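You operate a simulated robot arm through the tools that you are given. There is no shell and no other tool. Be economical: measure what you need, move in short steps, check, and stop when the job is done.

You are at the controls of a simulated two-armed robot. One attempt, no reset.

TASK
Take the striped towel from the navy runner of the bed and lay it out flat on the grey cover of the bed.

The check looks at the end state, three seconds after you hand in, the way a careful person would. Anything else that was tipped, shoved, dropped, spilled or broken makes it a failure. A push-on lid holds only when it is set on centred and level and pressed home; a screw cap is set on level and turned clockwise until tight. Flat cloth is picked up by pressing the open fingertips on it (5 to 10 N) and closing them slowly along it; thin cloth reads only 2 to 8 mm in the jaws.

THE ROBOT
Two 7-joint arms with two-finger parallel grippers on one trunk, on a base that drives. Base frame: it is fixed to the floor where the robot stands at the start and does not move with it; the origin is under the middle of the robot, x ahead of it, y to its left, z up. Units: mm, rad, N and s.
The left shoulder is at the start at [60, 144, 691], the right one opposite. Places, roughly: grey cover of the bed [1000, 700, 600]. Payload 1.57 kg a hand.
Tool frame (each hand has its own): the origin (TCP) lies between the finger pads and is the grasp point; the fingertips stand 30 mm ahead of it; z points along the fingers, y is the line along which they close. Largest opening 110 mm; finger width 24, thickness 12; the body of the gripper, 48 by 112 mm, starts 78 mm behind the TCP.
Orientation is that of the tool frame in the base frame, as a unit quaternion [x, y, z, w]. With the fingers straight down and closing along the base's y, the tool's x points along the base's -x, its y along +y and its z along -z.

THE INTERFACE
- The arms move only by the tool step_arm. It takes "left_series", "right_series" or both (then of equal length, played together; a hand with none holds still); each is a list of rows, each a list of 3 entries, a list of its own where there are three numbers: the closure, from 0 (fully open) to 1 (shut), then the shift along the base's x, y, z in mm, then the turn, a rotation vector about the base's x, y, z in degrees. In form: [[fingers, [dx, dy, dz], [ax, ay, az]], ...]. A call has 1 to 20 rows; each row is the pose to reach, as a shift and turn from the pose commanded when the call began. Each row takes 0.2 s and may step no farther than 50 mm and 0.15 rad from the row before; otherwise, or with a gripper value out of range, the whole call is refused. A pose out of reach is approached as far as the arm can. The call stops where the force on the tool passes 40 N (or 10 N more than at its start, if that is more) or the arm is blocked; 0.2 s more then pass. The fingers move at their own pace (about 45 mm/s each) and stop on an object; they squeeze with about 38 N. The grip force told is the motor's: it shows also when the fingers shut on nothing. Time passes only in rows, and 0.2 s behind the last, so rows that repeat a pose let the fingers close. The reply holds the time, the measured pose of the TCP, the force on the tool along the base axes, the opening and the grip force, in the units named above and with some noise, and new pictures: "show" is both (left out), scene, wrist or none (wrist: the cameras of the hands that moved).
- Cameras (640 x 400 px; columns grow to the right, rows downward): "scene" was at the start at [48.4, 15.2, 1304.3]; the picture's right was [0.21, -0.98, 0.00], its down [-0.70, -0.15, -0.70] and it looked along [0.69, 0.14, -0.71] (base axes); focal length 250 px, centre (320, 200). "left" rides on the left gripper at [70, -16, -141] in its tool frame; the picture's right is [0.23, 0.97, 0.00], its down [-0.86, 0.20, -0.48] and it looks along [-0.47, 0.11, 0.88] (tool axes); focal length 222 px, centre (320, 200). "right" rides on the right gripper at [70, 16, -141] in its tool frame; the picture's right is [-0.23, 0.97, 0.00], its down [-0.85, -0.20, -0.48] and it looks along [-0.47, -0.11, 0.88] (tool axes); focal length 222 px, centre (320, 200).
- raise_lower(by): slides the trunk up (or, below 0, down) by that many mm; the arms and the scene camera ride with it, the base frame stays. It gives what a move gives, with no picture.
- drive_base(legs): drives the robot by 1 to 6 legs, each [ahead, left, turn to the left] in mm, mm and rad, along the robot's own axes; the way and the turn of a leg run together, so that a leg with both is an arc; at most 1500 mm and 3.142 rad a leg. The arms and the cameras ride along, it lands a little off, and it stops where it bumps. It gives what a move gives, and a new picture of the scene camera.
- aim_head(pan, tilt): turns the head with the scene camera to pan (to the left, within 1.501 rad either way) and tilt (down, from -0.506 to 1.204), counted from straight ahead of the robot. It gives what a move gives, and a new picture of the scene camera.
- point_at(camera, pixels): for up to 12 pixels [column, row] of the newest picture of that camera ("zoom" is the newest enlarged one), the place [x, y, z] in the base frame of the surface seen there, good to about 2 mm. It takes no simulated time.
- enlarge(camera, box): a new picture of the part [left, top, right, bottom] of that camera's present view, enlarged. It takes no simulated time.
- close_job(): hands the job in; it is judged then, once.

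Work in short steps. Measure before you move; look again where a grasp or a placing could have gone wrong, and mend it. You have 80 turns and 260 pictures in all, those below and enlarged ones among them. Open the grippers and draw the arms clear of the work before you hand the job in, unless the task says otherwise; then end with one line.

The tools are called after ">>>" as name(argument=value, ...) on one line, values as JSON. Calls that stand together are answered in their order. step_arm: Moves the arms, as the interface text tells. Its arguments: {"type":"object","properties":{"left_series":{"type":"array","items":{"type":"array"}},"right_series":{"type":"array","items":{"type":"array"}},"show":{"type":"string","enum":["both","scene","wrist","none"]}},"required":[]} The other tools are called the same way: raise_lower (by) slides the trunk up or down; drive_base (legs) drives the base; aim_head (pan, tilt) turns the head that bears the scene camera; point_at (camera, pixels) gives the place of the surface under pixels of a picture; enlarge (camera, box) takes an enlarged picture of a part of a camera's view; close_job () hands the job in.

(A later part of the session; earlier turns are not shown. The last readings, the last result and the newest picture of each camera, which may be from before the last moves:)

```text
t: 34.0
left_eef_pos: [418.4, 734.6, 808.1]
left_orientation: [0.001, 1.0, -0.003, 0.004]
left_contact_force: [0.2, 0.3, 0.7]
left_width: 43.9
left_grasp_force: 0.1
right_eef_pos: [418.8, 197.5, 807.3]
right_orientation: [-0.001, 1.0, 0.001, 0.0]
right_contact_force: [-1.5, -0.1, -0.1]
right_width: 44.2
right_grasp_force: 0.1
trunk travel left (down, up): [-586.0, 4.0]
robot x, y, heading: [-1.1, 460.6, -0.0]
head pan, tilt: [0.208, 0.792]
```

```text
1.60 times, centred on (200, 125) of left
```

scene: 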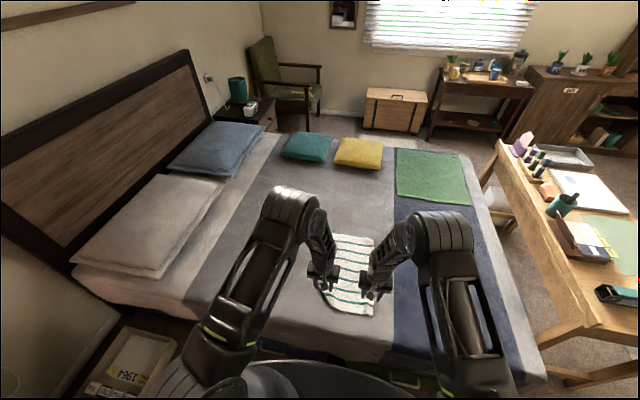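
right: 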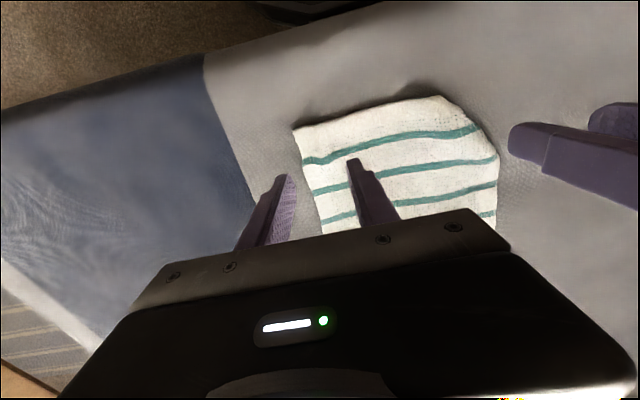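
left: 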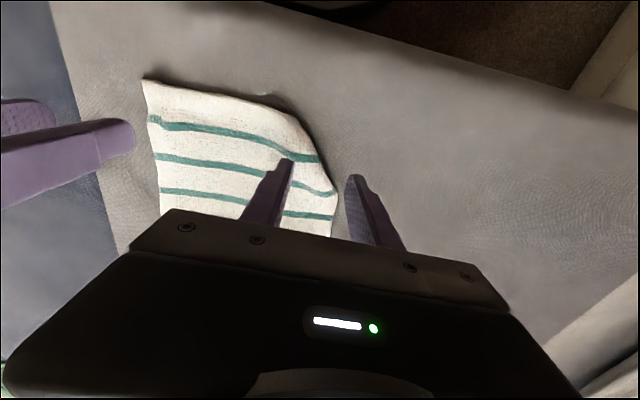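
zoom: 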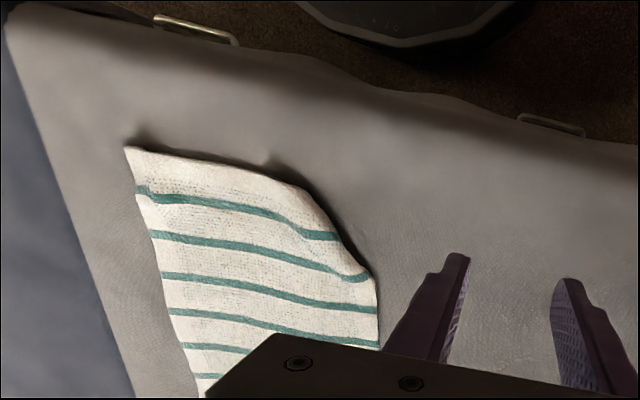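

The near-left corner is folded under, and the far edge might be too. I measure the outline and heights.

>>> enlarge(camera="scene", box=[325, 222, 405, 262])

>>> point_at(camera="scene", pixels=[[343, 231], [372, 238], [393, 241], [393, 246], [338, 283], [345, 295], [353, 309], [392, 315], [360, 250], [370, 290], [359, 235], [393, 270]])

```text
8.00 times, centred on (365, 242) of scene
```

zoom: 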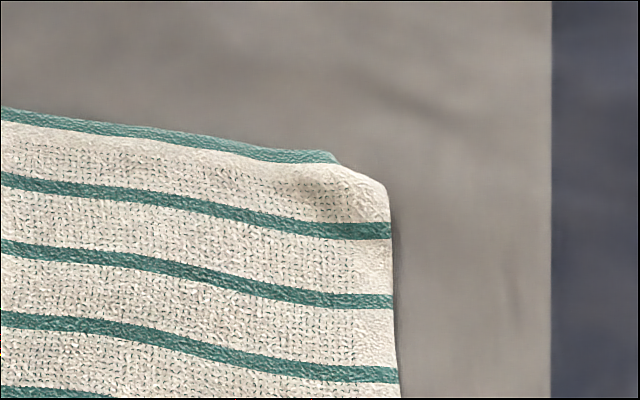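

```text
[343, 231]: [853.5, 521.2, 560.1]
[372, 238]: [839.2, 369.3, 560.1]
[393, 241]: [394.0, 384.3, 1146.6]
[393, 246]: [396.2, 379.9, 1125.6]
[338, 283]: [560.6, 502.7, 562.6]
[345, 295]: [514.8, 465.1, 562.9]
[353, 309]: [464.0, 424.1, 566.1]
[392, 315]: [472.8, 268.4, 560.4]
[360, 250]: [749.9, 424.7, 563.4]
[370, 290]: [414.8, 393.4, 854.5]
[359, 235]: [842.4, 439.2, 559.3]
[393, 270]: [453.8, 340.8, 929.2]
```

The scene picture was stale for some of these. I re-aim the head at the towel for a fresh picture.

>>> aim_head(pan=0.0, tilt=1.0)

>>> enlarge(camera="scene", box=[240, 140, 400, 240])

```text
t: 34.7
left_eef_pos: [418.0, 733.4, 809.5]
left_orientation: [0.0, 1.0, -0.004, 0.004]
left_contact_force: [-0.2, 0.6, -0.4]
left_width: 43.8
left_grasp_force: 0.1
right_eef_pos: [419.6, 198.1, 808.2]
right_orientation: [-0.001, 1.0, 0.001, 0.001]
right_contact_force: [-0.5, -0.6, -0.6]
right_width: 44.1
right_grasp_force: 0.1
trunk travel left (down, up): [-586.0, 4.0]
robot x, y, heading: [0.7, 464.4, 0.008]
head pan, tilt: [0.0, 1.0]
```

scene: 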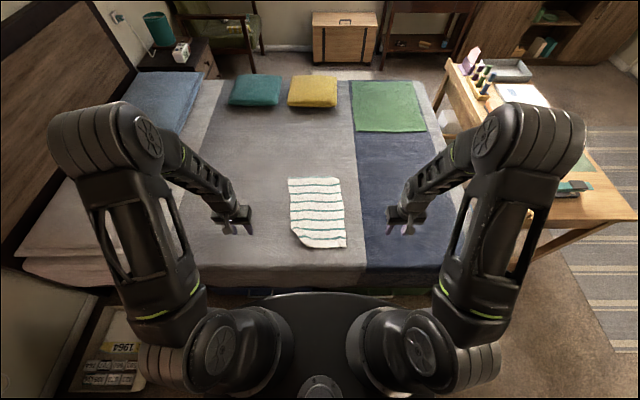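

```text
4.00 times, centred on (320, 190) of scene
```

zoom: 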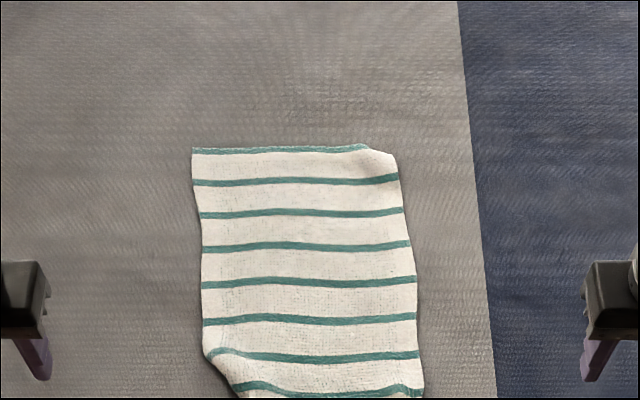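

>>> enlarge(camera="scene", box=[270, 165, 366, 255])

>>> point_at(camera="scene", pixels=[[289, 179], [330, 178], [339, 181], [342, 200], [345, 247], [318, 247], [302, 240], [291, 227], [291, 205], [315, 178], [300, 176]])

```text
4.44 times, centred on (318, 210) of scene
```

zoom: 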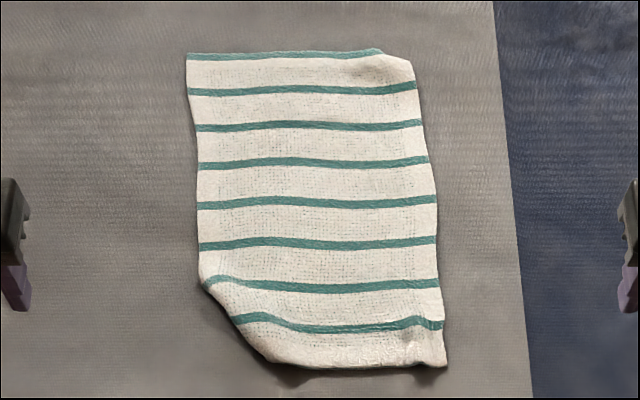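

```text
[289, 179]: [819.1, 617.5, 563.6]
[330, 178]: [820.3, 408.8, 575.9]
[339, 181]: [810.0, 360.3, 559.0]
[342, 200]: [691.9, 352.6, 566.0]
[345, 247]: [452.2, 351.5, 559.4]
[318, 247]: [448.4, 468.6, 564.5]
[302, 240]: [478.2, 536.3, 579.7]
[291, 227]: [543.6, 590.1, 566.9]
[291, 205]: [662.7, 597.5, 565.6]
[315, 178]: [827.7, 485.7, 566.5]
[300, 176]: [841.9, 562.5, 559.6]
```

Near-left corner is folded under, and the far-right corner is tucked a little too. I bring the trunk back down for better low reach: first arms up 200, then trunk down 290.

>>> step_arm(left_series=[[0.6, [0, 0, 45], [0, 0, 0]], [0.6, [0, 0, 90], [0, 0, 0]], [0.6, [0, 0, 135], [0, 0, 0]], [0.6, [0, 0, 180], [0, 0, 0]], [0.6, [0, 0, 220], [0, 0, 0]], [0.6, [0, 0, 220], [0, 0, 0]]], right_series=[[0.6, [0, 0, 45], [0, 0, 0]], [0.6, [0, 0, 90], [0, 0, 0]], [0.6, [0, 0, 135], [0, 0, 0]], [0.6, [0, 0, 180], [0, 0, 0]], [0.6, [0, 0, 220], [0, 0, 0]], [0.6, [0, 0, 220], [0, 0, 0]]], show="none")

>>> raise_lower(by=-290)

>>> step_arm(right_series=[[0.6, [35, 15, 10], [0, 0, 0]], [0.6, [75, 30, 20], [0, 0, 0]], [0.6, [115, 45, 40], [0, 0, 0]], [0.6, [155, 60, 60], [0, 0, 0]], [0.6, [195, 70, 60], [0, 0, 0]], [0.6, [230, 80, 60], [0, 0, 0]], [0.6, [230, 80, 60], [0, 0, 0]]], show="both")

>>> enlarge(camera="left", box=[0, 0, 400, 250])

```text
t: 36.1
left_eef_pos: [419.2, 735.5, 1027.7]
left_orientation: [0.0, 1.0, -0.004, 0.004]
left_contact_force: [0.4, -0.7, 0.2]
left_width: 44.1
left_grasp_force: 0.0
right_eef_pos: [420.0, 195.5, 1028.9]
right_orientation: [-0.001, 1.0, 0.0, 0.0]
right_contact_force: [1.0, 0.6, -0.1]
right_width: 44.1
right_grasp_force: 0.1
trunk travel left (down, up): [-586.0, 4.0]
robot x, y, heading: [-4.5, 462.2, 0.0]
head pan, tilt: [0.0, 1.0]
```

```text
t: 39.0
left_eef_pos: [420.3, 735.3, 738.3]
left_orientation: [0.0, 1.0, -0.002, 0.005]
left_contact_force: [-0.3, -0.4, 0.7]
left_width: 44.0
left_grasp_force: 0.0
right_eef_pos: [419.5, 195.1, 739.0]
right_orientation: [0.0, 1.0, 0.0, 0.002]
right_contact_force: [0.4, -0.9, 0.0]
right_width: 44.2
right_grasp_force: 0.0
trunk travel left (down, up): [-296.0, 294.0]
robot x, y, heading: [1.3, 460.7, 0.003]
head pan, tilt: [0.0, 1.0]
```

```text
t: 40.6
left_eef_pos: [420.6, 734.2, 737.2]
left_orientation: [0.0, 1.0, -0.003, 0.005]
left_contact_force: [0.6, 0.1, -0.9]
left_width: 44.0
left_grasp_force: 0.2
right_eef_pos: [623.9, 268.6, 800.1]
right_orientation: [-0.001, 1.0, 0.0, 0.003]
right_contact_force: [0.1, 0.4, 0.6]
right_width: 44.0
right_grasp_force: 0.1
right hand out of reach, approached as far as the arm can: row 6, 7
trunk travel left (down, up): [-296.0, 294.0]
robot x, y, heading: [0.1, 464.3, 0.005]
head pan, tilt: [0.0, 1.0]
```

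scene: 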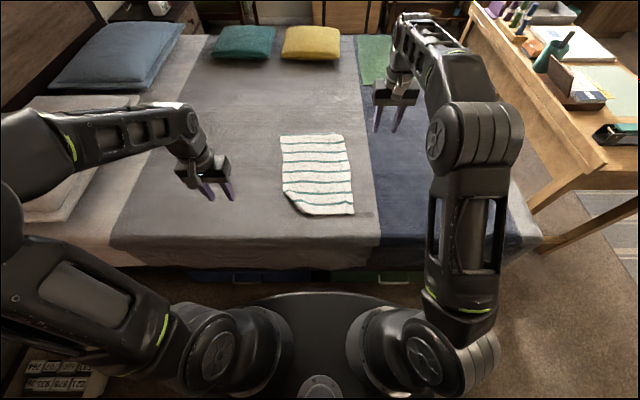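
right: 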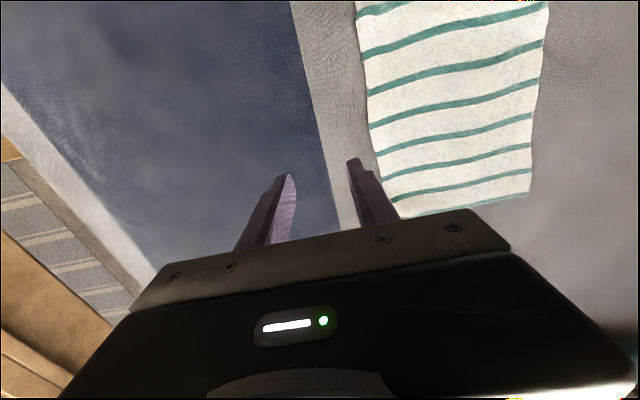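

```text
1.60 times, centred on (200, 125) of left
```

zoom: 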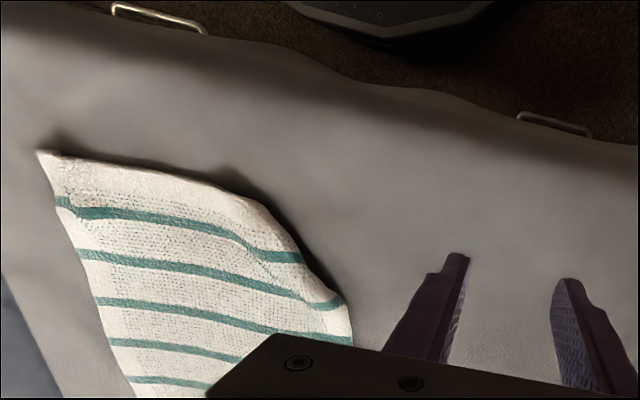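

>>> enlarge(camera="right", box=[330, 100, 560, 230])

>>> enlarge(camera="scene", box=[265, 120, 375, 225])

>>> point_at(camera="right", pixels=[[400, 214], [425, 211], [480, 205], [528, 192], [392, 200], [544, 40], [360, 48]])

>>> point_at(camera="scene", pixels=[[283, 185], [288, 196], [297, 207], [310, 213], [330, 214], [352, 213], [297, 199], [310, 200], [305, 185]])

```text
2.78 times, centred on (445, 165) of right
```

zoom: 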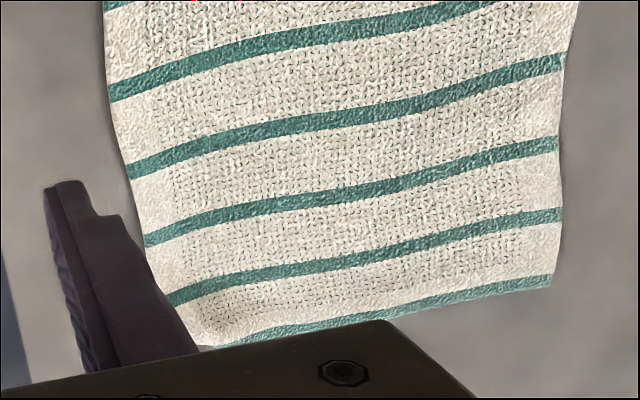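

```text
3.81 times, centred on (320, 172) of scene
```

zoom: 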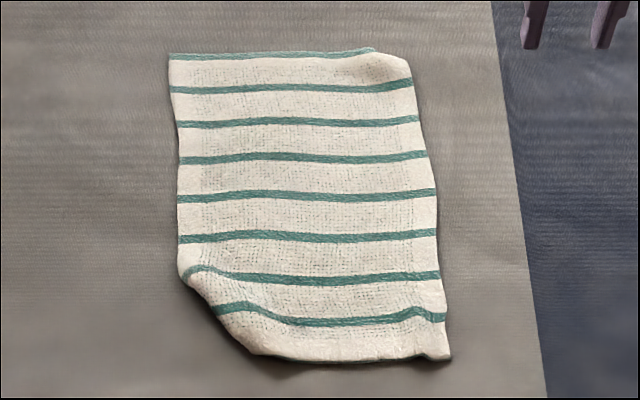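

```text
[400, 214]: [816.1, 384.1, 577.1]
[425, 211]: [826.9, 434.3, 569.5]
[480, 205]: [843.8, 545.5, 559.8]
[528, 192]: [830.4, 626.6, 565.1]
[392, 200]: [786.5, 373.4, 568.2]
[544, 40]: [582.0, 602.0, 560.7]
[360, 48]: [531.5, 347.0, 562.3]
```

```text
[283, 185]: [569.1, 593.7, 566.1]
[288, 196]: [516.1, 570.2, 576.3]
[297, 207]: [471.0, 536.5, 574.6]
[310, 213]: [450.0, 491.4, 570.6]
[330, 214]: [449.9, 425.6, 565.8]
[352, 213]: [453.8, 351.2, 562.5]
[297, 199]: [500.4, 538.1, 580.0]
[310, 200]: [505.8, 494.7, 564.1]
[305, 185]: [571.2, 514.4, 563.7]
```

Stripe edge is the true far edge; only the far-right corner (~40 mm) and near-left corner (fold line (565,597)–(455,500)) are tucked. First near-left: I bring the left hand over (522,536), turned −48° so it closes along the fold.

>>> step_arm(left_series=[[0.6, [12, -22, 0], [0, 0, -6]], [0.62, [24, -44, 0], [0, 0, -12]], [0.62, [36, -66, -10], [0, 0, -18]], [0.62, [48, -88, -20], [0, 0, -24]], [0.62, [60, -110, -35], [0, 0, -30]], [0.62, [72, -140, -50], [0, 0, -36]], [0.62, [84, -170, -65], [0, 0, -42]], [0.62, [96, -190, -80], [0, 0, -48]], [0.62, [102, -198, -97], [0, 0, -48]], [0.62, [102, -198, -97], [0, 0, -48]]], show="both")

```text
t: 42.8
left_eef_pos: [521.6, 537.5, 640.6]
left_orientation: [0.407, 0.913, -0.005, 0.003]
left_contact_force: [-0.2, -0.1, 0.6]
left_width: 41.9
left_grasp_force: 0.1
right_eef_pos: [625.1, 267.6, 800.2]
right_orientation: [-0.001, 1.0, 0.0, 0.002]
right_contact_force: [0.3, 1.1, 0.0]
right_width: 44.1
right_grasp_force: 0.1
trunk travel left (down, up): [-296.0, 294.0]
robot x, y, heading: [-1.0, 456.4, 0.006]
head pan, tilt: [0.0, 1.0]
```

scene: 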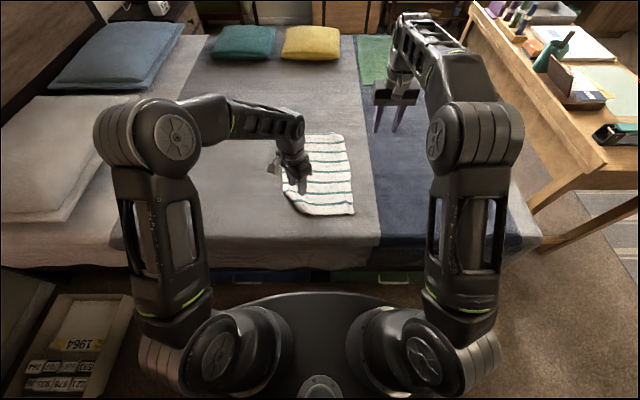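
left: 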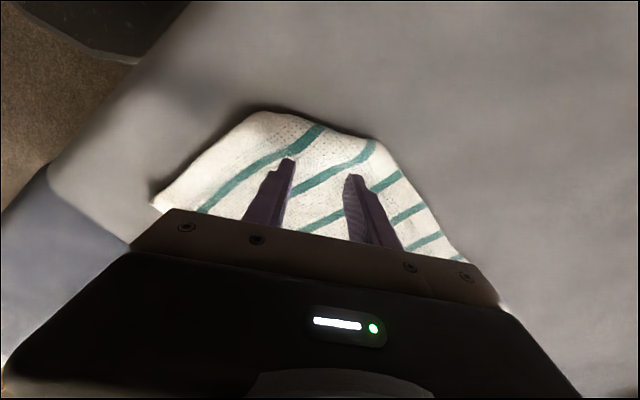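

Fingers sit along the fold line (top edge 265–375). I lower until light contact.

>>> step_arm(left_series=[[0.62, [0, 0, -15], [0, 0, 0]], [0.62, [0, 0, -28], [0, 0, 0]], [0.62, [0, 0, -34], [0, 0, 0]], [0.62, [0, 0, -38], [0, 0, 0]], [0.62, [0, 0, -38], [0, 0, 0]]], show="none")

```text
t: 44.0
left_eef_pos: [522.7, 536.3, 603.0]
left_orientation: [0.407, 0.913, -0.005, 0.002]
left_contact_force: [0.5, -0.6, 0.7]
left_width: 42.0
left_grasp_force: 0.0
right_eef_pos: [624.0, 268.5, 799.7]
right_orientation: [0.0, 1.0, 0.0, 0.003]
right_contact_force: [-0.1, 0.2, 0.3]
right_width: 43.9
right_grasp_force: 0.1
trunk travel left (down, up): [-296.0, 294.0]
robot x, y, heading: [1.9, 458.6, 0.002]
head pan, tilt: [0.0, 1.0]
```

>>> step_arm(left_series=[[0.62, [0, 0, -2], [0, 0, 0]], [0.62, [0, 0, -4], [0, 0, 0]], [0.62, [0, 0, -4], [0, 0, 0]]], show="none")

```text
t: 44.8
left_eef_pos: [522.8, 536.9, 598.1]
left_orientation: [0.407, 0.913, -0.005, 0.002]
left_contact_force: [-0.7, 0.4, 1.7]
left_width: 42.1
left_grasp_force: 0.6
right_eef_pos: [624.9, 267.7, 800.5]
right_orientation: [-0.001, 1.0, 0.001, 0.003]
right_contact_force: [0.5, -0.1, 0.0]
right_width: 44.2
right_grasp_force: 0.1
trunk travel left (down, up): [-296.0, 294.0]
robot x, y, heading: [2.7, 462.0, -0.001]
head pan, tilt: [0.0, 1.0]
```

Contact starts (1.7 N). Two more mm, then close slowly along the cloth.

>>> step_arm(left_series=[[0.62, [0, 0, -2], [0, 0, 0]], [0.66, [0, 0, -2], [0, 0, 0]], [0.7, [0, 0, -2], [0, 0, 0]], [0.74, [0, 0, -2], [0, 0, 0]], [0.78, [0, 0, -2], [0, 0, 0]], [0.82, [0, 0, -2], [0, 0, 0]], [0.86, [0, 0, -2], [0, 0, 0]], [0.9, [0, 0, -2], [0, 0, 0]], [0.94, [0, 0, -2], [0, 0, 0]], [1.0, [0, 0, -2], [0, 0, 0]], [1.0, [0, 0, -2], [0, 0, 0]], [1.0, [0, 0, -2], [0, 0, 0]]], show="wrist")

```text
t: 47.4
left_eef_pos: [522.6, 535.8, 596.3]
left_orientation: [0.407, 0.913, -0.005, 0.004]
left_contact_force: [2.1, -3.0, 11.0]
left_width: 4.8
left_grasp_force: 25.3
right_eef_pos: [623.8, 267.5, 799.6]
right_orientation: [-0.002, 1.0, 0.0, 0.003]
right_contact_force: [-0.3, 0.1, 0.6]
right_width: 44.0
right_grasp_force: 0.0
trunk travel left (down, up): [-296.0, 294.0]
robot x, y, heading: [-1.3, 461.6, 0.006]
head pan, tilt: [0.0, 1.0]
```

left: 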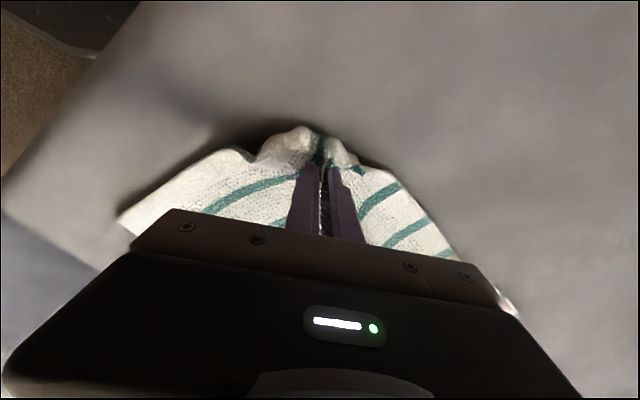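

4.8 mm: one layer pinched. I lift ~130 mm slightly outward so the flap can fall free.

>>> step_arm(left_series=[[1, [0, 0, 25], [0, 0, 0]], [1, [0, 0, 50], [0, 0, 0]], [1, [-5, 5, 75], [0, 0, 0]], [1, [-8, 8, 100], [0, 0, 0]], [1, [-10, 10, 125], [0, 0, 0]], [1, [-10, 10, 135], [0, 0, 0]], [1, [-10, 10, 135], [0, 0, 0]]], show="both")

>>> enlarge(camera="scene", box=[250, 120, 380, 235])

```text
t: 49.0
left_eef_pos: [513.1, 548.2, 731.2]
left_orientation: [0.408, 0.913, -0.005, 0.003]
left_contact_force: [0.9, -0.8, -0.6]
left_width: 3.8
left_grasp_force: 24.7
right_eef_pos: [625.1, 269.0, 799.8]
right_orientation: [0.0, 1.0, 0.0, 0.002]
right_contact_force: [0.5, -0.5, -0.2]
right_width: 44.0
right_grasp_force: 0.0
trunk travel left (down, up): [-296.0, 294.0]
robot x, y, heading: [-1.9, 462.4, 0.008]
head pan, tilt: [0.0, 1.0]
```

scene: 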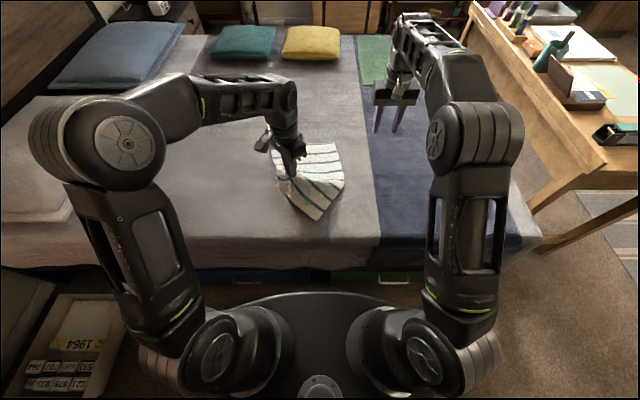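
left: 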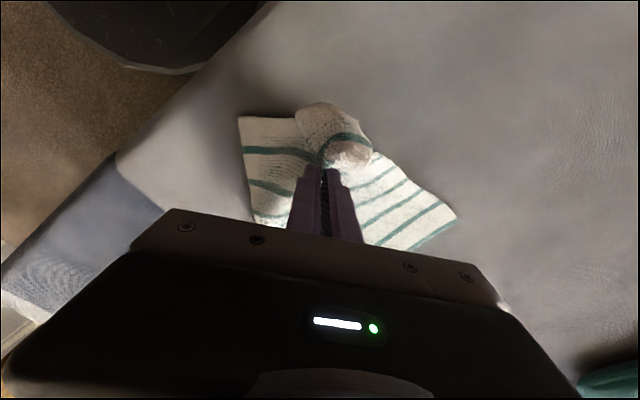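

```text
3.48 times, centred on (315, 178) of scene
```

zoom: 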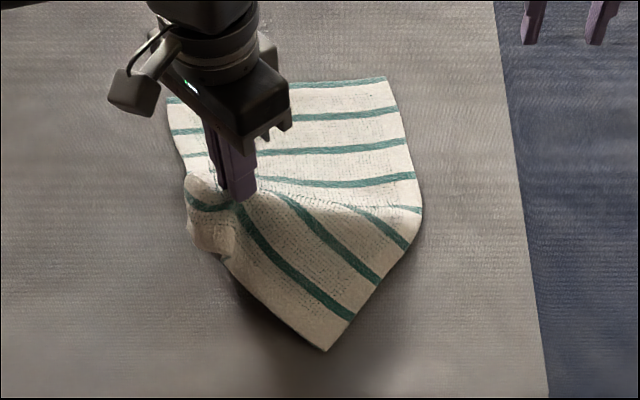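

The far-right corner has come open by this pull. I look closely at the hanging flap.

>>> enlarge(camera="scene", box=[270, 150, 340, 225])

>>> enlarge(camera="left", box=[220, 80, 480, 250])

>>> point_at(camera="scene", pixels=[[315, 219], [327, 145], [342, 180], [293, 192], [298, 195]])

```text
5.33 times, centred on (305, 188) of scene
```

zoom: 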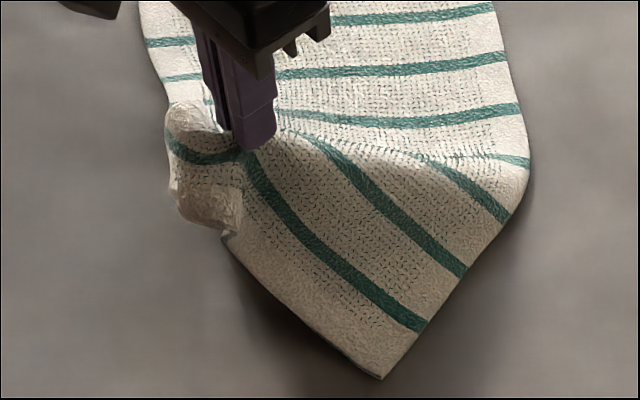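

```text
2.35 times, centred on (350, 165) of left
```

zoom: 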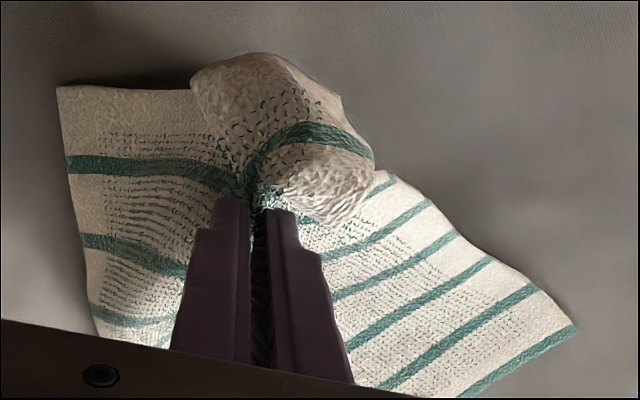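

```text
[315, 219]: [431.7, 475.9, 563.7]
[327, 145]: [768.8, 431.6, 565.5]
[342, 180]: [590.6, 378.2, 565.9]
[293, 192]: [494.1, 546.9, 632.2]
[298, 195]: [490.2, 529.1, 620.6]
```

The flap now hangs free on the outer side of the grip. I move outward, lower until its tip touches, then go inward while lowering so it lays outward.

>>> step_arm(left_series=[[1, [-5, 20, 0], [0, 0, 0]], [1, [-10, 40, 0], [0, 0, 0]], [1, [-15, 60, -10], [0, 0, 0]], [1, [-18, 72, -30], [0, 0, 0]], [1, [-18, 72, -48], [0, 0, 0]], [1, [-16, 70, -60], [0, 0, 0]], [1, [-8, 61, -74], [0, 0, 0]], [1, [0, 52, -88], [0, 0, 0]], [1, [9, 42, -102], [0, 0, 0]], [1, [18, 32, -114], [0, 0, 0]], [1, [24, 25, -124], [0, 0, 0]], [1, [28, 20, -130], [0, 0, 0]]], show="both")

>>> enlarge(camera="scene", box=[250, 120, 380, 235])

>>> enlarge(camera="left", box=[220, 80, 480, 250])

```text
t: 51.6
left_eef_pos: [536.7, 567.4, 605.5]
left_orientation: [0.406, 0.914, -0.003, 0.003]
left_contact_force: [-10.8, 9.5, 28.3]
left_width: 3.9
left_grasp_force: 24.3
right_eef_pos: [623.4, 268.9, 801.9]
right_orientation: [-0.001, 1.0, 0.001, 0.003]
right_contact_force: [0.5, -0.4, -0.8]
right_width: 43.9
right_grasp_force: 0.0
trunk travel left (down, up): [-296.0, 294.0]
robot x, y, heading: [-1.3, 462.3, 0.004]
head pan, tilt: [0.0, 1.0]
```

scene: 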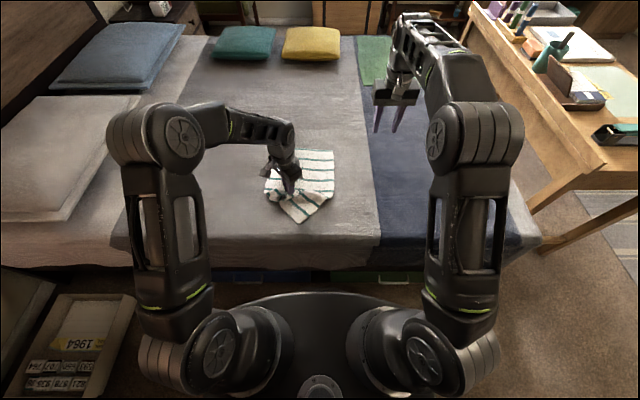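
left: 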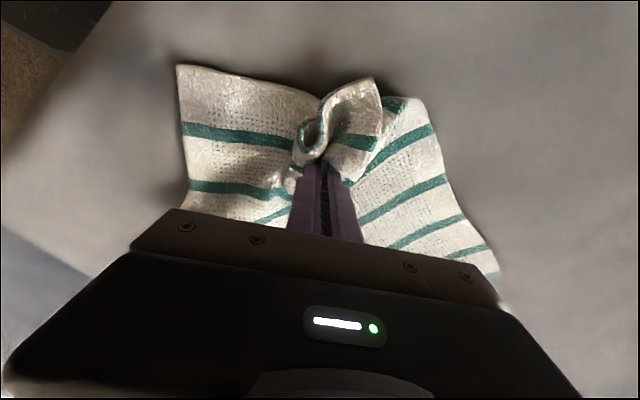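

```text
3.48 times, centred on (315, 178) of scene
```

zoom: 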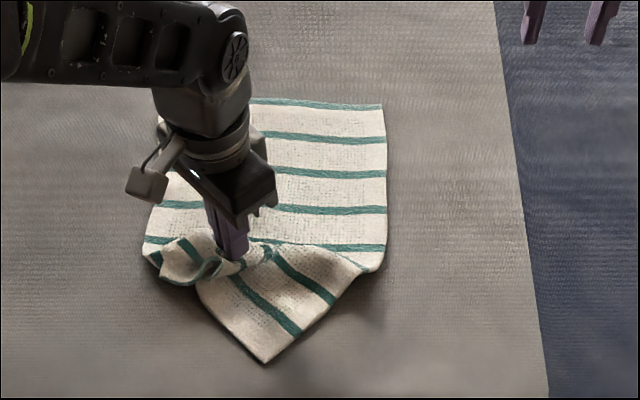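

```text
2.35 times, centred on (350, 165) of left
```

zoom: 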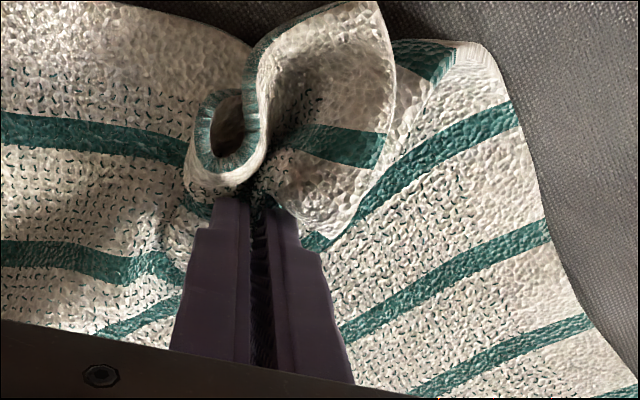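

The corner now lies on top/outside and is visible. I ease up 6 mm, open, and rise straight up to look.

>>> step_arm(left_series=[[1, [0, 0, 4], [0, 0, 0]], [0.9, [0, 0, 6], [0, 0, 0]], [0.8, [0, 0, 6], [0, 0, 0]], [0.7, [0, 0, 6], [0, 0, 0]], [0.65, [0, 0, 6], [0, 0, 0]], [0.65, [0, 0, 15], [0, 0, 0]], [0.65, [0, 0, 35], [0, 0, 0]], [0.65, [0, 0, 70], [0, 0, 0]], [0.65, [0, 0, 110], [0, 0, 0]], [0.65, [0, 40, 130], [0, 0, 0]], [0.65, [0, 85, 130], [0, 0, 0]], [0.65, [0, 130, 130], [0, 0, 0]]], show="both")

>>> enlarge(camera="scene", box=[240, 130, 360, 235])

```text
t: 54.2
left_eef_pos: [539.6, 698.1, 731.2]
left_orientation: [0.408, 0.913, -0.006, 0.002]
left_contact_force: [0.2, -0.4, -0.5]
left_width: 38.6
left_grasp_force: 0.0
right_eef_pos: [624.2, 268.5, 799.4]
right_orientation: [-0.001, 1.0, 0.0, 0.003]
right_contact_force: [-0.3, 0.5, -0.3]
right_width: 43.9
right_grasp_force: 0.0
trunk travel left (down, up): [-296.0, 294.0]
robot x, y, heading: [1.5, 460.0, 0.0]
head pan, tilt: [0.0, 1.0]
```

scene: 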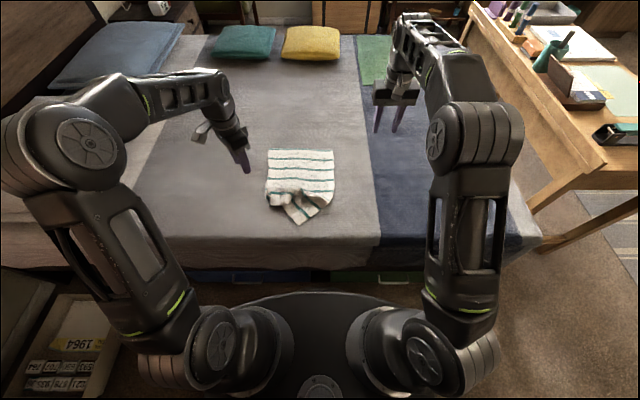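
left: 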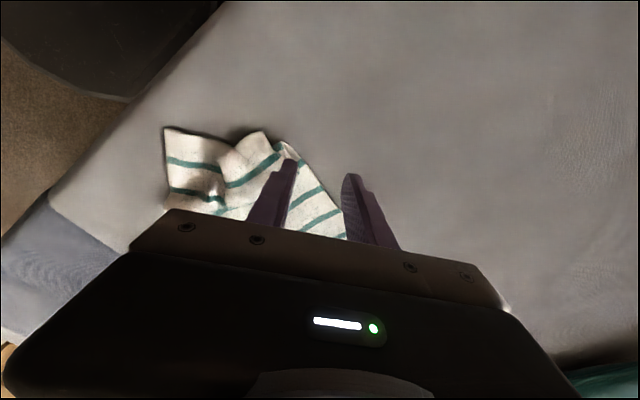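

```text
3.81 times, centred on (300, 182) of scene
```

zoom: 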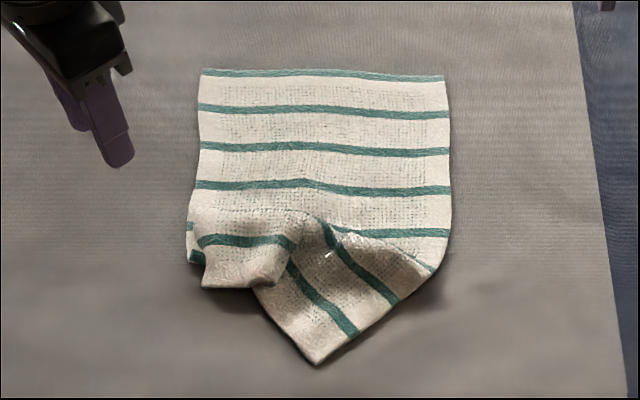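

Far half is flat and square. Now both near corners are exposed: near-left at zoom (205,288), near-right (318,362). I measure them to regrasp right at the corners.

>>> point_at(camera="zoom", pixels=[[207, 286], [275, 285], [318, 360], [262, 295], [230, 270], [312, 325], [200, 70], [443, 78], [442, 262], [190, 255], [290, 330], [360, 330]])

>>> enlarge(camera="left", box=[140, 110, 380, 260])

```text
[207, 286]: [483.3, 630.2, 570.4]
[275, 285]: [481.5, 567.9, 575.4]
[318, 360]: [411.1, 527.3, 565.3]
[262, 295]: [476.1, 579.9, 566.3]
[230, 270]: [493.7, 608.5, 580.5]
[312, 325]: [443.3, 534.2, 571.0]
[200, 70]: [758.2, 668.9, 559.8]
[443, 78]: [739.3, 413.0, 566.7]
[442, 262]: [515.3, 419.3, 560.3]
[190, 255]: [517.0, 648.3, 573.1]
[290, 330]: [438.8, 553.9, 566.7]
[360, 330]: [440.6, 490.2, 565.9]
```

```text
2.67 times, centred on (260, 185) of left
```

zoom: 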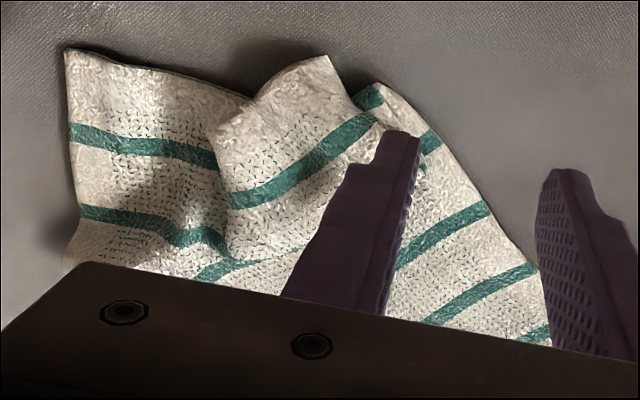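

Plan: right hand grabs the near-right corner first ((439,526), 28 mm inside the tip), pulls it over to the right; then left takes its corner. Moving right hand above its point.

>>> step_arm(right_series=[[0.7, [-22, 30, -10], [0, 0, 0]], [0.73, [-44, 60, -20], [0, 0, 0]], [0.73, [-66, 90, -40], [0, 0, 0]], [0.73, [-88, 120, -60], [0, 0, 0]], [0.73, [-110, 150, -80], [0, 0, 0]], [0.73, [-132, 180, -100], [0, 0, 0]], [0.73, [-154, 210, -120], [0, 0, 0]], [0.73, [-170, 236, -140], [0, 0, 0]], [0.73, [-185, 257, -160], [0, 0, 0]], [0.73, [-185, 257, -178], [0, 0, 0]], [0.73, [-185, 257, -190], [0, 0, 0]], [0.73, [-185, 257, -190], [0, 0, 0]]], show="wrist")

```text
t: 56.8
left_eef_pos: [540.3, 698.5, 730.7]
left_orientation: [0.407, 0.913, -0.005, 0.003]
left_contact_force: [-0.2, -0.7, 0.5]
left_width: 38.8
left_grasp_force: 0.1
right_eef_pos: [441.9, 524.6, 608.2]
right_orientation: [-0.001, 1.0, 0.001, 0.002]
right_contact_force: [0.0, -0.4, 0.3]
right_width: 29.9
right_grasp_force: 0.1
trunk travel left (down, up): [-296.0, 294.0]
robot x, y, heading: [0.6, 462.3, -0.001]
head pan, tilt: [0.0, 1.0]
```

right: 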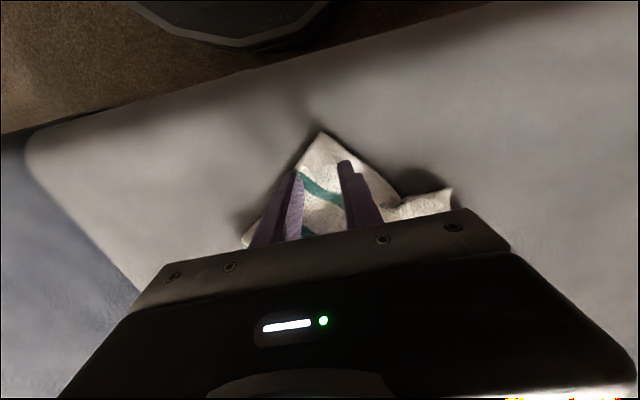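

The fingers straddle the corner tip (322,133). I press down in small steps.

>>> step_arm(right_series=[[0.73, [0, 0, -4], [0, 0, 0]], [0.73, [0, 0, -8], [0, 0, 0]], [0.73, [0, 0, -11], [0, 0, 0]], [0.73, [0, 0, -11], [0, 0, 0]]], show="none")

```text
t: 57.8
left_eef_pos: [541.1, 698.9, 731.4]
left_orientation: [0.407, 0.914, -0.004, 0.003]
left_contact_force: [0.1, 0.2, 0.1]
left_width: 38.6
left_grasp_force: 0.0
right_eef_pos: [441.7, 524.2, 599.0]
right_orientation: [-0.001, 1.0, 0.0, 0.002]
right_contact_force: [0.3, 0.6, -0.5]
right_width: 29.7
right_grasp_force: 0.0
trunk travel left (down, up): [-296.0, 294.0]
robot x, y, heading: [-0.5, 461.3, 0.003]
head pan, tilt: [0.0, 1.0]
```

>>> step_arm(right_series=[[0.73, [0, 0, -2], [0, 0, 0]], [0.73, [0, 0, -4], [0, 0, 0]], [0.73, [0, 0, -4], [0, 0, 0]]], show="none")

```text
t: 58.6
left_eef_pos: [541.0, 698.8, 731.6]
left_orientation: [0.406, 0.914, -0.005, 0.002]
left_contact_force: [0.8, 0.3, 0.1]
left_width: 38.6
left_grasp_force: 0.0
right_eef_pos: [441.0, 524.0, 594.2]
right_orientation: [0.0, 1.0, 0.0, 0.001]
right_contact_force: [-1.5, -0.6, 2.5]
right_width: 29.8
right_grasp_force: 0.1
trunk travel left (down, up): [-296.0, 294.0]
robot x, y, heading: [-2.1, 464.9, -0.002]
head pan, tilt: [0.0, 1.0]
```

Contact at 2.5 N. Two mm more, then close slowly and lift 60 mm.

>>> step_arm(right_series=[[0.73, [0, 0, -2], [0, 0, 0]], [0.77, [0, 0, -2], [0, 0, 0]], [0.8, [0, 0, -2], [0, 0, 0]], [0.83, [0, 0, -2], [0, 0, 0]], [0.86, [0, 0, -2], [0, 0, 0]], [0.89, [0, 0, -2], [0, 0, 0]], [0.92, [0, 0, -2], [0, 0, 0]], [0.95, [0, 0, -2], [0, 0, 0]], [1.0, [0, 0, -2], [0, 0, 0]], [1.0, [0, 0, -2], [0, 0, 0]], [1.0, [0, 0, -2], [0, 0, 0]], [1.0, [0, 0, 20], [0, 0, 0]], [1.0, [0, 0, 40], [0, 0, 0]], [1.0, [0, 0, 60], [0, 0, 0]], [1.0, [0, 0, 60], [0, 0, 0]]], show="wrist")

```text
t: 61.8
left_eef_pos: [539.7, 698.4, 731.0]
left_orientation: [0.406, 0.914, -0.005, 0.003]
left_contact_force: [0.2, 0.7, -0.2]
left_width: 38.7
left_grasp_force: 0.0
right_eef_pos: [441.8, 523.8, 656.5]
right_orientation: [-0.001, 1.0, 0.0, 0.001]
right_contact_force: [0.2, -0.2, -0.1]
right_width: 3.6
right_grasp_force: 24.7
trunk travel left (down, up): [-296.0, 294.0]
robot x, y, heading: [-1.3, 462.7, 0.004]
head pan, tilt: [0.0, 1.0]
```

right: 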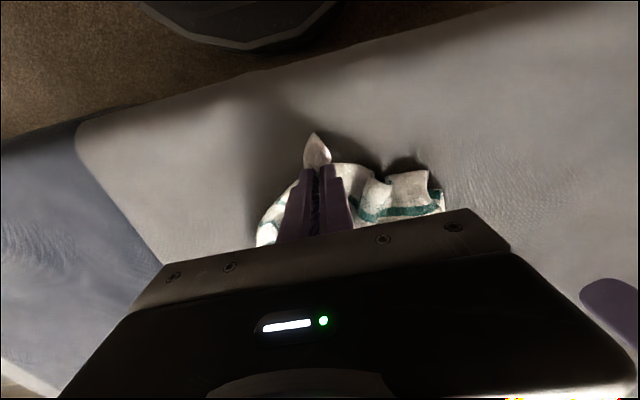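

Held (3.6 mm). I carry it right to y≈425, turning the hand +40° with the corner.

>>> step_arm(right_series=[[1.0, [0, -20, 0], [0, 0, 7]], [1.0, [0, -40, 0], [0, 0, 14]], [1.0, [0, -60, 0], [0, 0, 21]], [1.0, [0, -80, 0], [0, 0, 28]], [1.0, [0, -95, 0], [0, 0, 35]], [1.0, [0, -100, 0], [0, 0, 40]], [1.0, [0, -100, 0], [0, 0, 40]]], show="both")

>>> enlarge(camera="scene", box=[240, 130, 360, 235])

>>> enlarge(camera="left", box=[140, 110, 380, 260])

```text
t: 63.4
left_eef_pos: [540.4, 699.1, 729.8]
left_orientation: [0.407, 0.913, -0.005, 0.003]
left_contact_force: [-0.5, 0.3, -0.2]
left_width: 38.6
left_grasp_force: 0.0
right_eef_pos: [441.3, 424.8, 655.2]
right_orientation: [-0.343, 0.939, 0.001, 0.001]
right_contact_force: [-1.1, -0.3, 0.1]
right_width: 3.6
right_grasp_force: 24.3
trunk travel left (down, up): [-296.0, 294.0]
robot x, y, heading: [1.7, 461.2, -0.003]
head pan, tilt: [0.0, 1.0]
```

scene: 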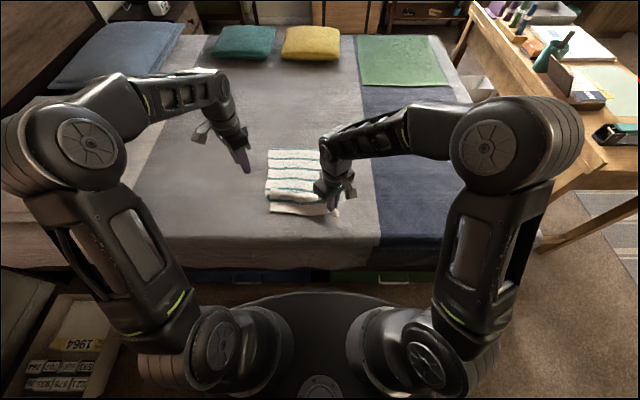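
right: 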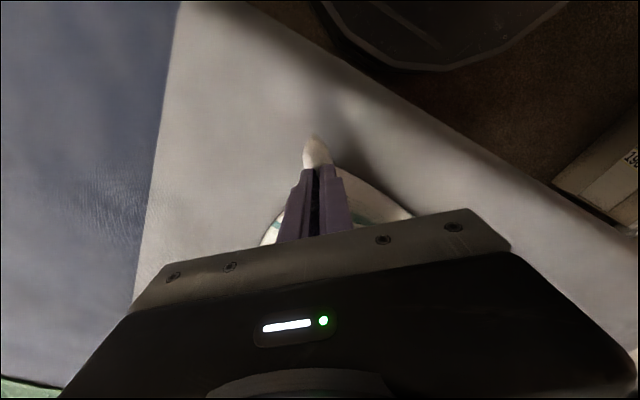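

```text
3.81 times, centred on (300, 182) of scene
```

zoom: 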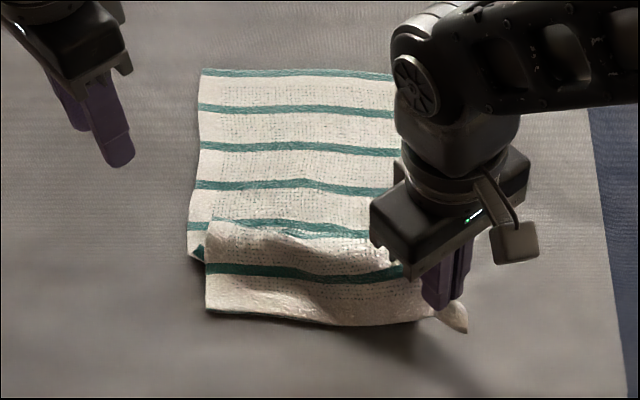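

```text
2.67 times, centred on (260, 185) of left
```

zoom: 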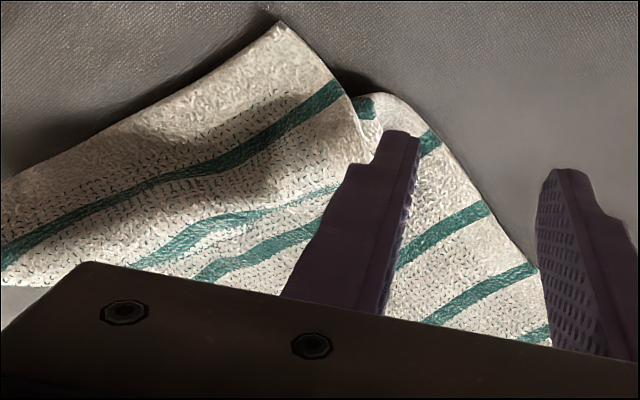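

Excellent: the near edge is now straight. I measure the near-left corner at zoom-left tip (283,28) / its surroundings.

>>> point_at(camera="zoom", pixels=[[282, 35], [265, 75], [310, 80], [285, 80], [335, 95], [220, 80]])

```text
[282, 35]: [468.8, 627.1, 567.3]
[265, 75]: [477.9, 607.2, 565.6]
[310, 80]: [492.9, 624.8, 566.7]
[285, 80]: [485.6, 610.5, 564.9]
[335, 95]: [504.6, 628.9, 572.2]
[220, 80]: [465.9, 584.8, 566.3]
```

Corner tip ≈(467,629) on the bed. I take the left hand to (485,611), just above the cloth.

>>> step_arm(left_series=[[0.73, [-14, -22, -20], [0, 0, 0]], [0.73, [-28, -44, -40], [0, 0, 0]], [0.73, [-42, -66, -60], [0, 0, 0]], [0.73, [-55, -88, -80], [0, 0, 0]], [0.73, [-55, -88, -105], [0, 0, 0]], [0.73, [-55, -88, -122], [0, 0, 0]], [0.73, [-55, -88, -130], [0, 0, 0]], [0.73, [-55, -88, -130], [0, 0, 0]]], show="wrist")

```text
t: 65.2
left_eef_pos: [485.5, 609.0, 602.3]
left_orientation: [0.407, 0.914, -0.005, 0.002]
left_contact_force: [-1.2, -0.8, -0.1]
left_width: 29.8
left_grasp_force: 0.1
right_eef_pos: [440.6, 424.4, 654.3]
right_orientation: [-0.343, 0.939, 0.0, 0.001]
right_contact_force: [0.8, 1.0, 0.2]
right_width: 3.5
right_grasp_force: 24.1
trunk travel left (down, up): [-296.0, 294.0]
robot x, y, heading: [0.8, 464.4, 0.002]
head pan, tilt: [0.0, 1.0]
```

left: 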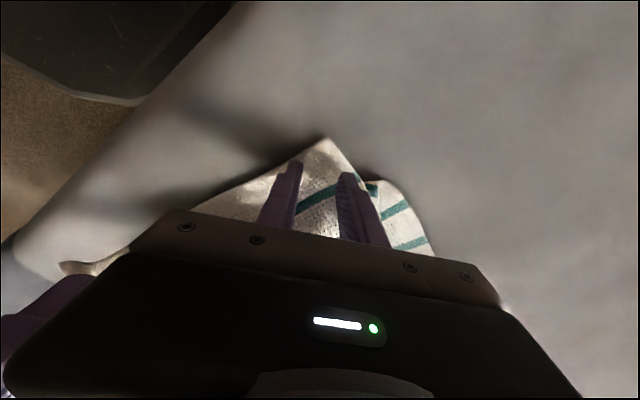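

Both fingers are over the corner. I press 5 mm more and read the force.

>>> step_arm(left_series=[[0.73, [0, 0, -3], [0, 0, 0]], [0.73, [0, 0, -6], [0, 0, 0]], [0.73, [0, 0, -6], [0, 0, 0]]], show="none")

```text
t: 66.0
left_eef_pos: [485.7, 609.3, 595.7]
left_orientation: [0.407, 0.914, -0.005, 0.003]
left_contact_force: [0.1, -1.8, 1.8]
left_width: 29.7
left_grasp_force: 0.1
right_eef_pos: [440.8, 424.8, 654.8]
right_orientation: [-0.343, 0.939, 0.001, 0.001]
right_contact_force: [-0.1, 0.5, 0.5]
right_width: 3.6
right_grasp_force: 24.5
trunk travel left (down, up): [-296.0, 294.0]
robot x, y, heading: [-1.1, 461.1, 0.008]
head pan, tilt: [0.0, 1.0]
```

Contact; 3 mm more, close slowly, then lift both (left to the right hand's height).

>>> step_arm(left_series=[[0.73, [0, 0, -3], [0, 0, 0]], [0.77, [0, 0, -3], [0, 0, 0]], [0.8, [0, 0, -3], [0, 0, 0]], [0.83, [0, 0, -3], [0, 0, 0]], [0.86, [0, 0, -3], [0, 0, 0]], [0.89, [0, 0, -3], [0, 0, 0]], [0.92, [0, 0, -3], [0, 0, 0]], [0.95, [0, 0, -3], [0, 0, 0]], [1.0, [0, 0, -3], [0, 0, 0]], [1.0, [0, 0, -3], [0, 0, 0]], [1.0, [0, 0, -3], [0, 0, 0]], [1.0, [0, 0, 20], [0, 0, 0]], [1.0, [0, 0, 40], [0, 0, 0]], [1.0, [0, 0, 60], [0, 0, 0]], [1.0, [0, 0, 60], [0, 0, 0]]], show="both")

>>> enlarge(camera="scene", box=[240, 130, 360, 235])

```text
t: 69.2
left_eef_pos: [483.1, 608.3, 655.3]
left_orientation: [0.407, 0.913, -0.004, 0.003]
left_contact_force: [1.1, 0.5, 0.0]
left_width: 0.0
left_grasp_force: 21.0
right_eef_pos: [440.9, 423.9, 654.3]
right_orientation: [-0.342, 0.94, 0.0, 0.001]
right_contact_force: [-0.1, -0.5, 0.5]
right_width: 3.6
right_grasp_force: 24.5
trunk travel left (down, up): [-296.0, 294.0]
robot x, y, heading: [-2.3, 466.8, -0.002]
head pan, tilt: [0.0, 1.0]
```

scene: 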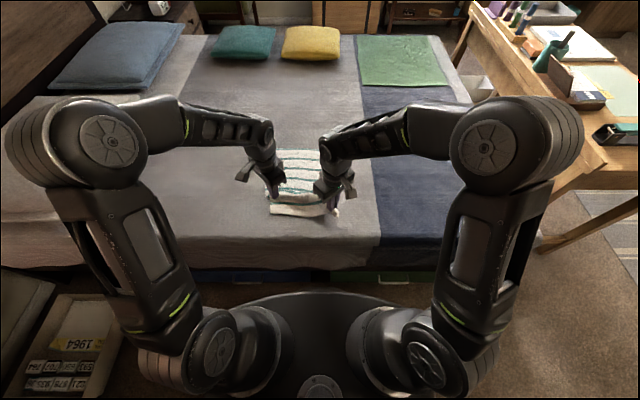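
left: 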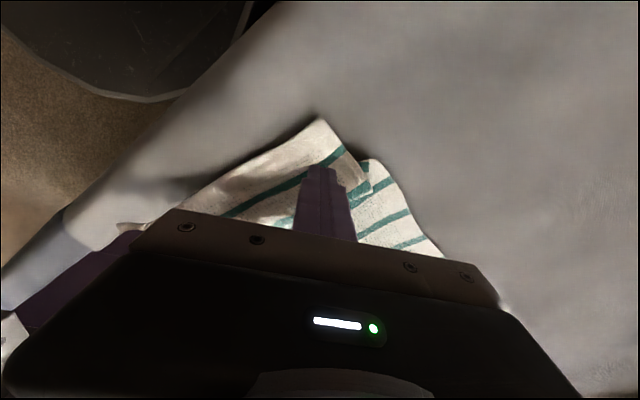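

```text
3.81 times, centred on (300, 182) of scene
```

zoom: 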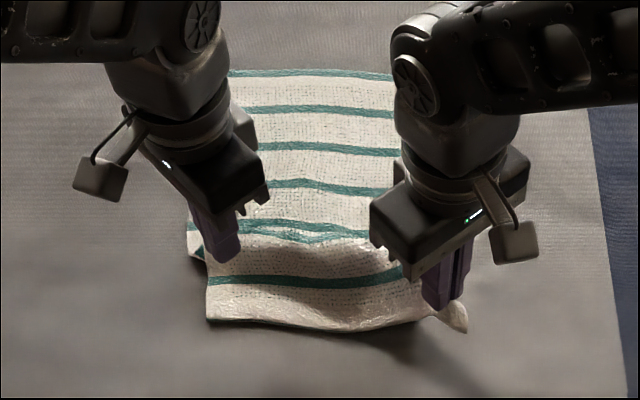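

The left jaws slipped off (0 mm). I remeasure the corner and retry with a bit more pressure and opening.

>>> point_at(camera="left", pixels=[[320, 122], [290, 150], [345, 150], [320, 150], [260, 170], [362, 180]])

>>> step_arm(left_series=[[0.62, [0, 0, -20], [0, 0, 0]], [0.62, [2, -2, -40], [0, 0, 0]], [0.62, [2, -2, -54], [0, 0, 0]], [0.62, [2, -2, -62], [0, 0, 0]], [0.62, [2, -2, -65], [0, 0, 0]], [0.62, [2, -2, -65], [0, 0, 0]]], show="wrist")

```text
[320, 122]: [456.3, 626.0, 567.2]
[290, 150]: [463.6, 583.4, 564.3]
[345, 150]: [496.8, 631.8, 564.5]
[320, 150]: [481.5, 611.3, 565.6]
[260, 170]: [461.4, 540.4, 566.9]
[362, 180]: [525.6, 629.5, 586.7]
```

```text
t: 70.6
left_eef_pos: [488.3, 606.2, 594.7]
left_orientation: [0.406, 0.914, -0.003, 0.007]
left_contact_force: [-8.4, 4.4, 25.8]
left_width: 39.3
left_grasp_force: 0.1
right_eef_pos: [439.2, 426.0, 655.2]
right_orientation: [-0.342, 0.94, 0.001, 0.002]
right_contact_force: [-0.6, 0.5, 0.4]
right_width: 3.5
right_grasp_force: 24.5
trunk travel left (down, up): [-296.0, 294.0]
robot x, y, heading: [-1.7, 463.0, 0.0]
head pan, tilt: [0.0, 1.0]
stopped in row 6 (left hand): the force on the tool passed its limit (the readings are from after the stop); the commanded pose is now the measured one
```

left: 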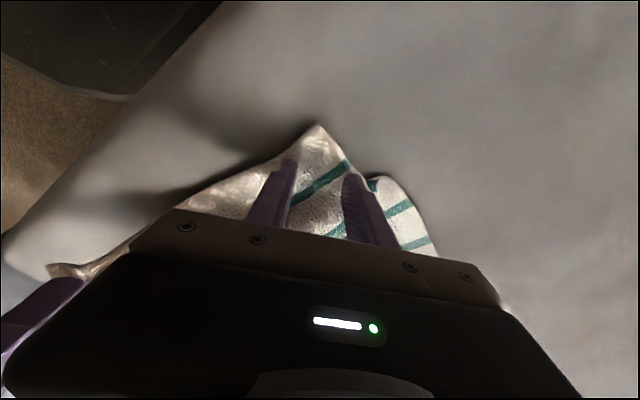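

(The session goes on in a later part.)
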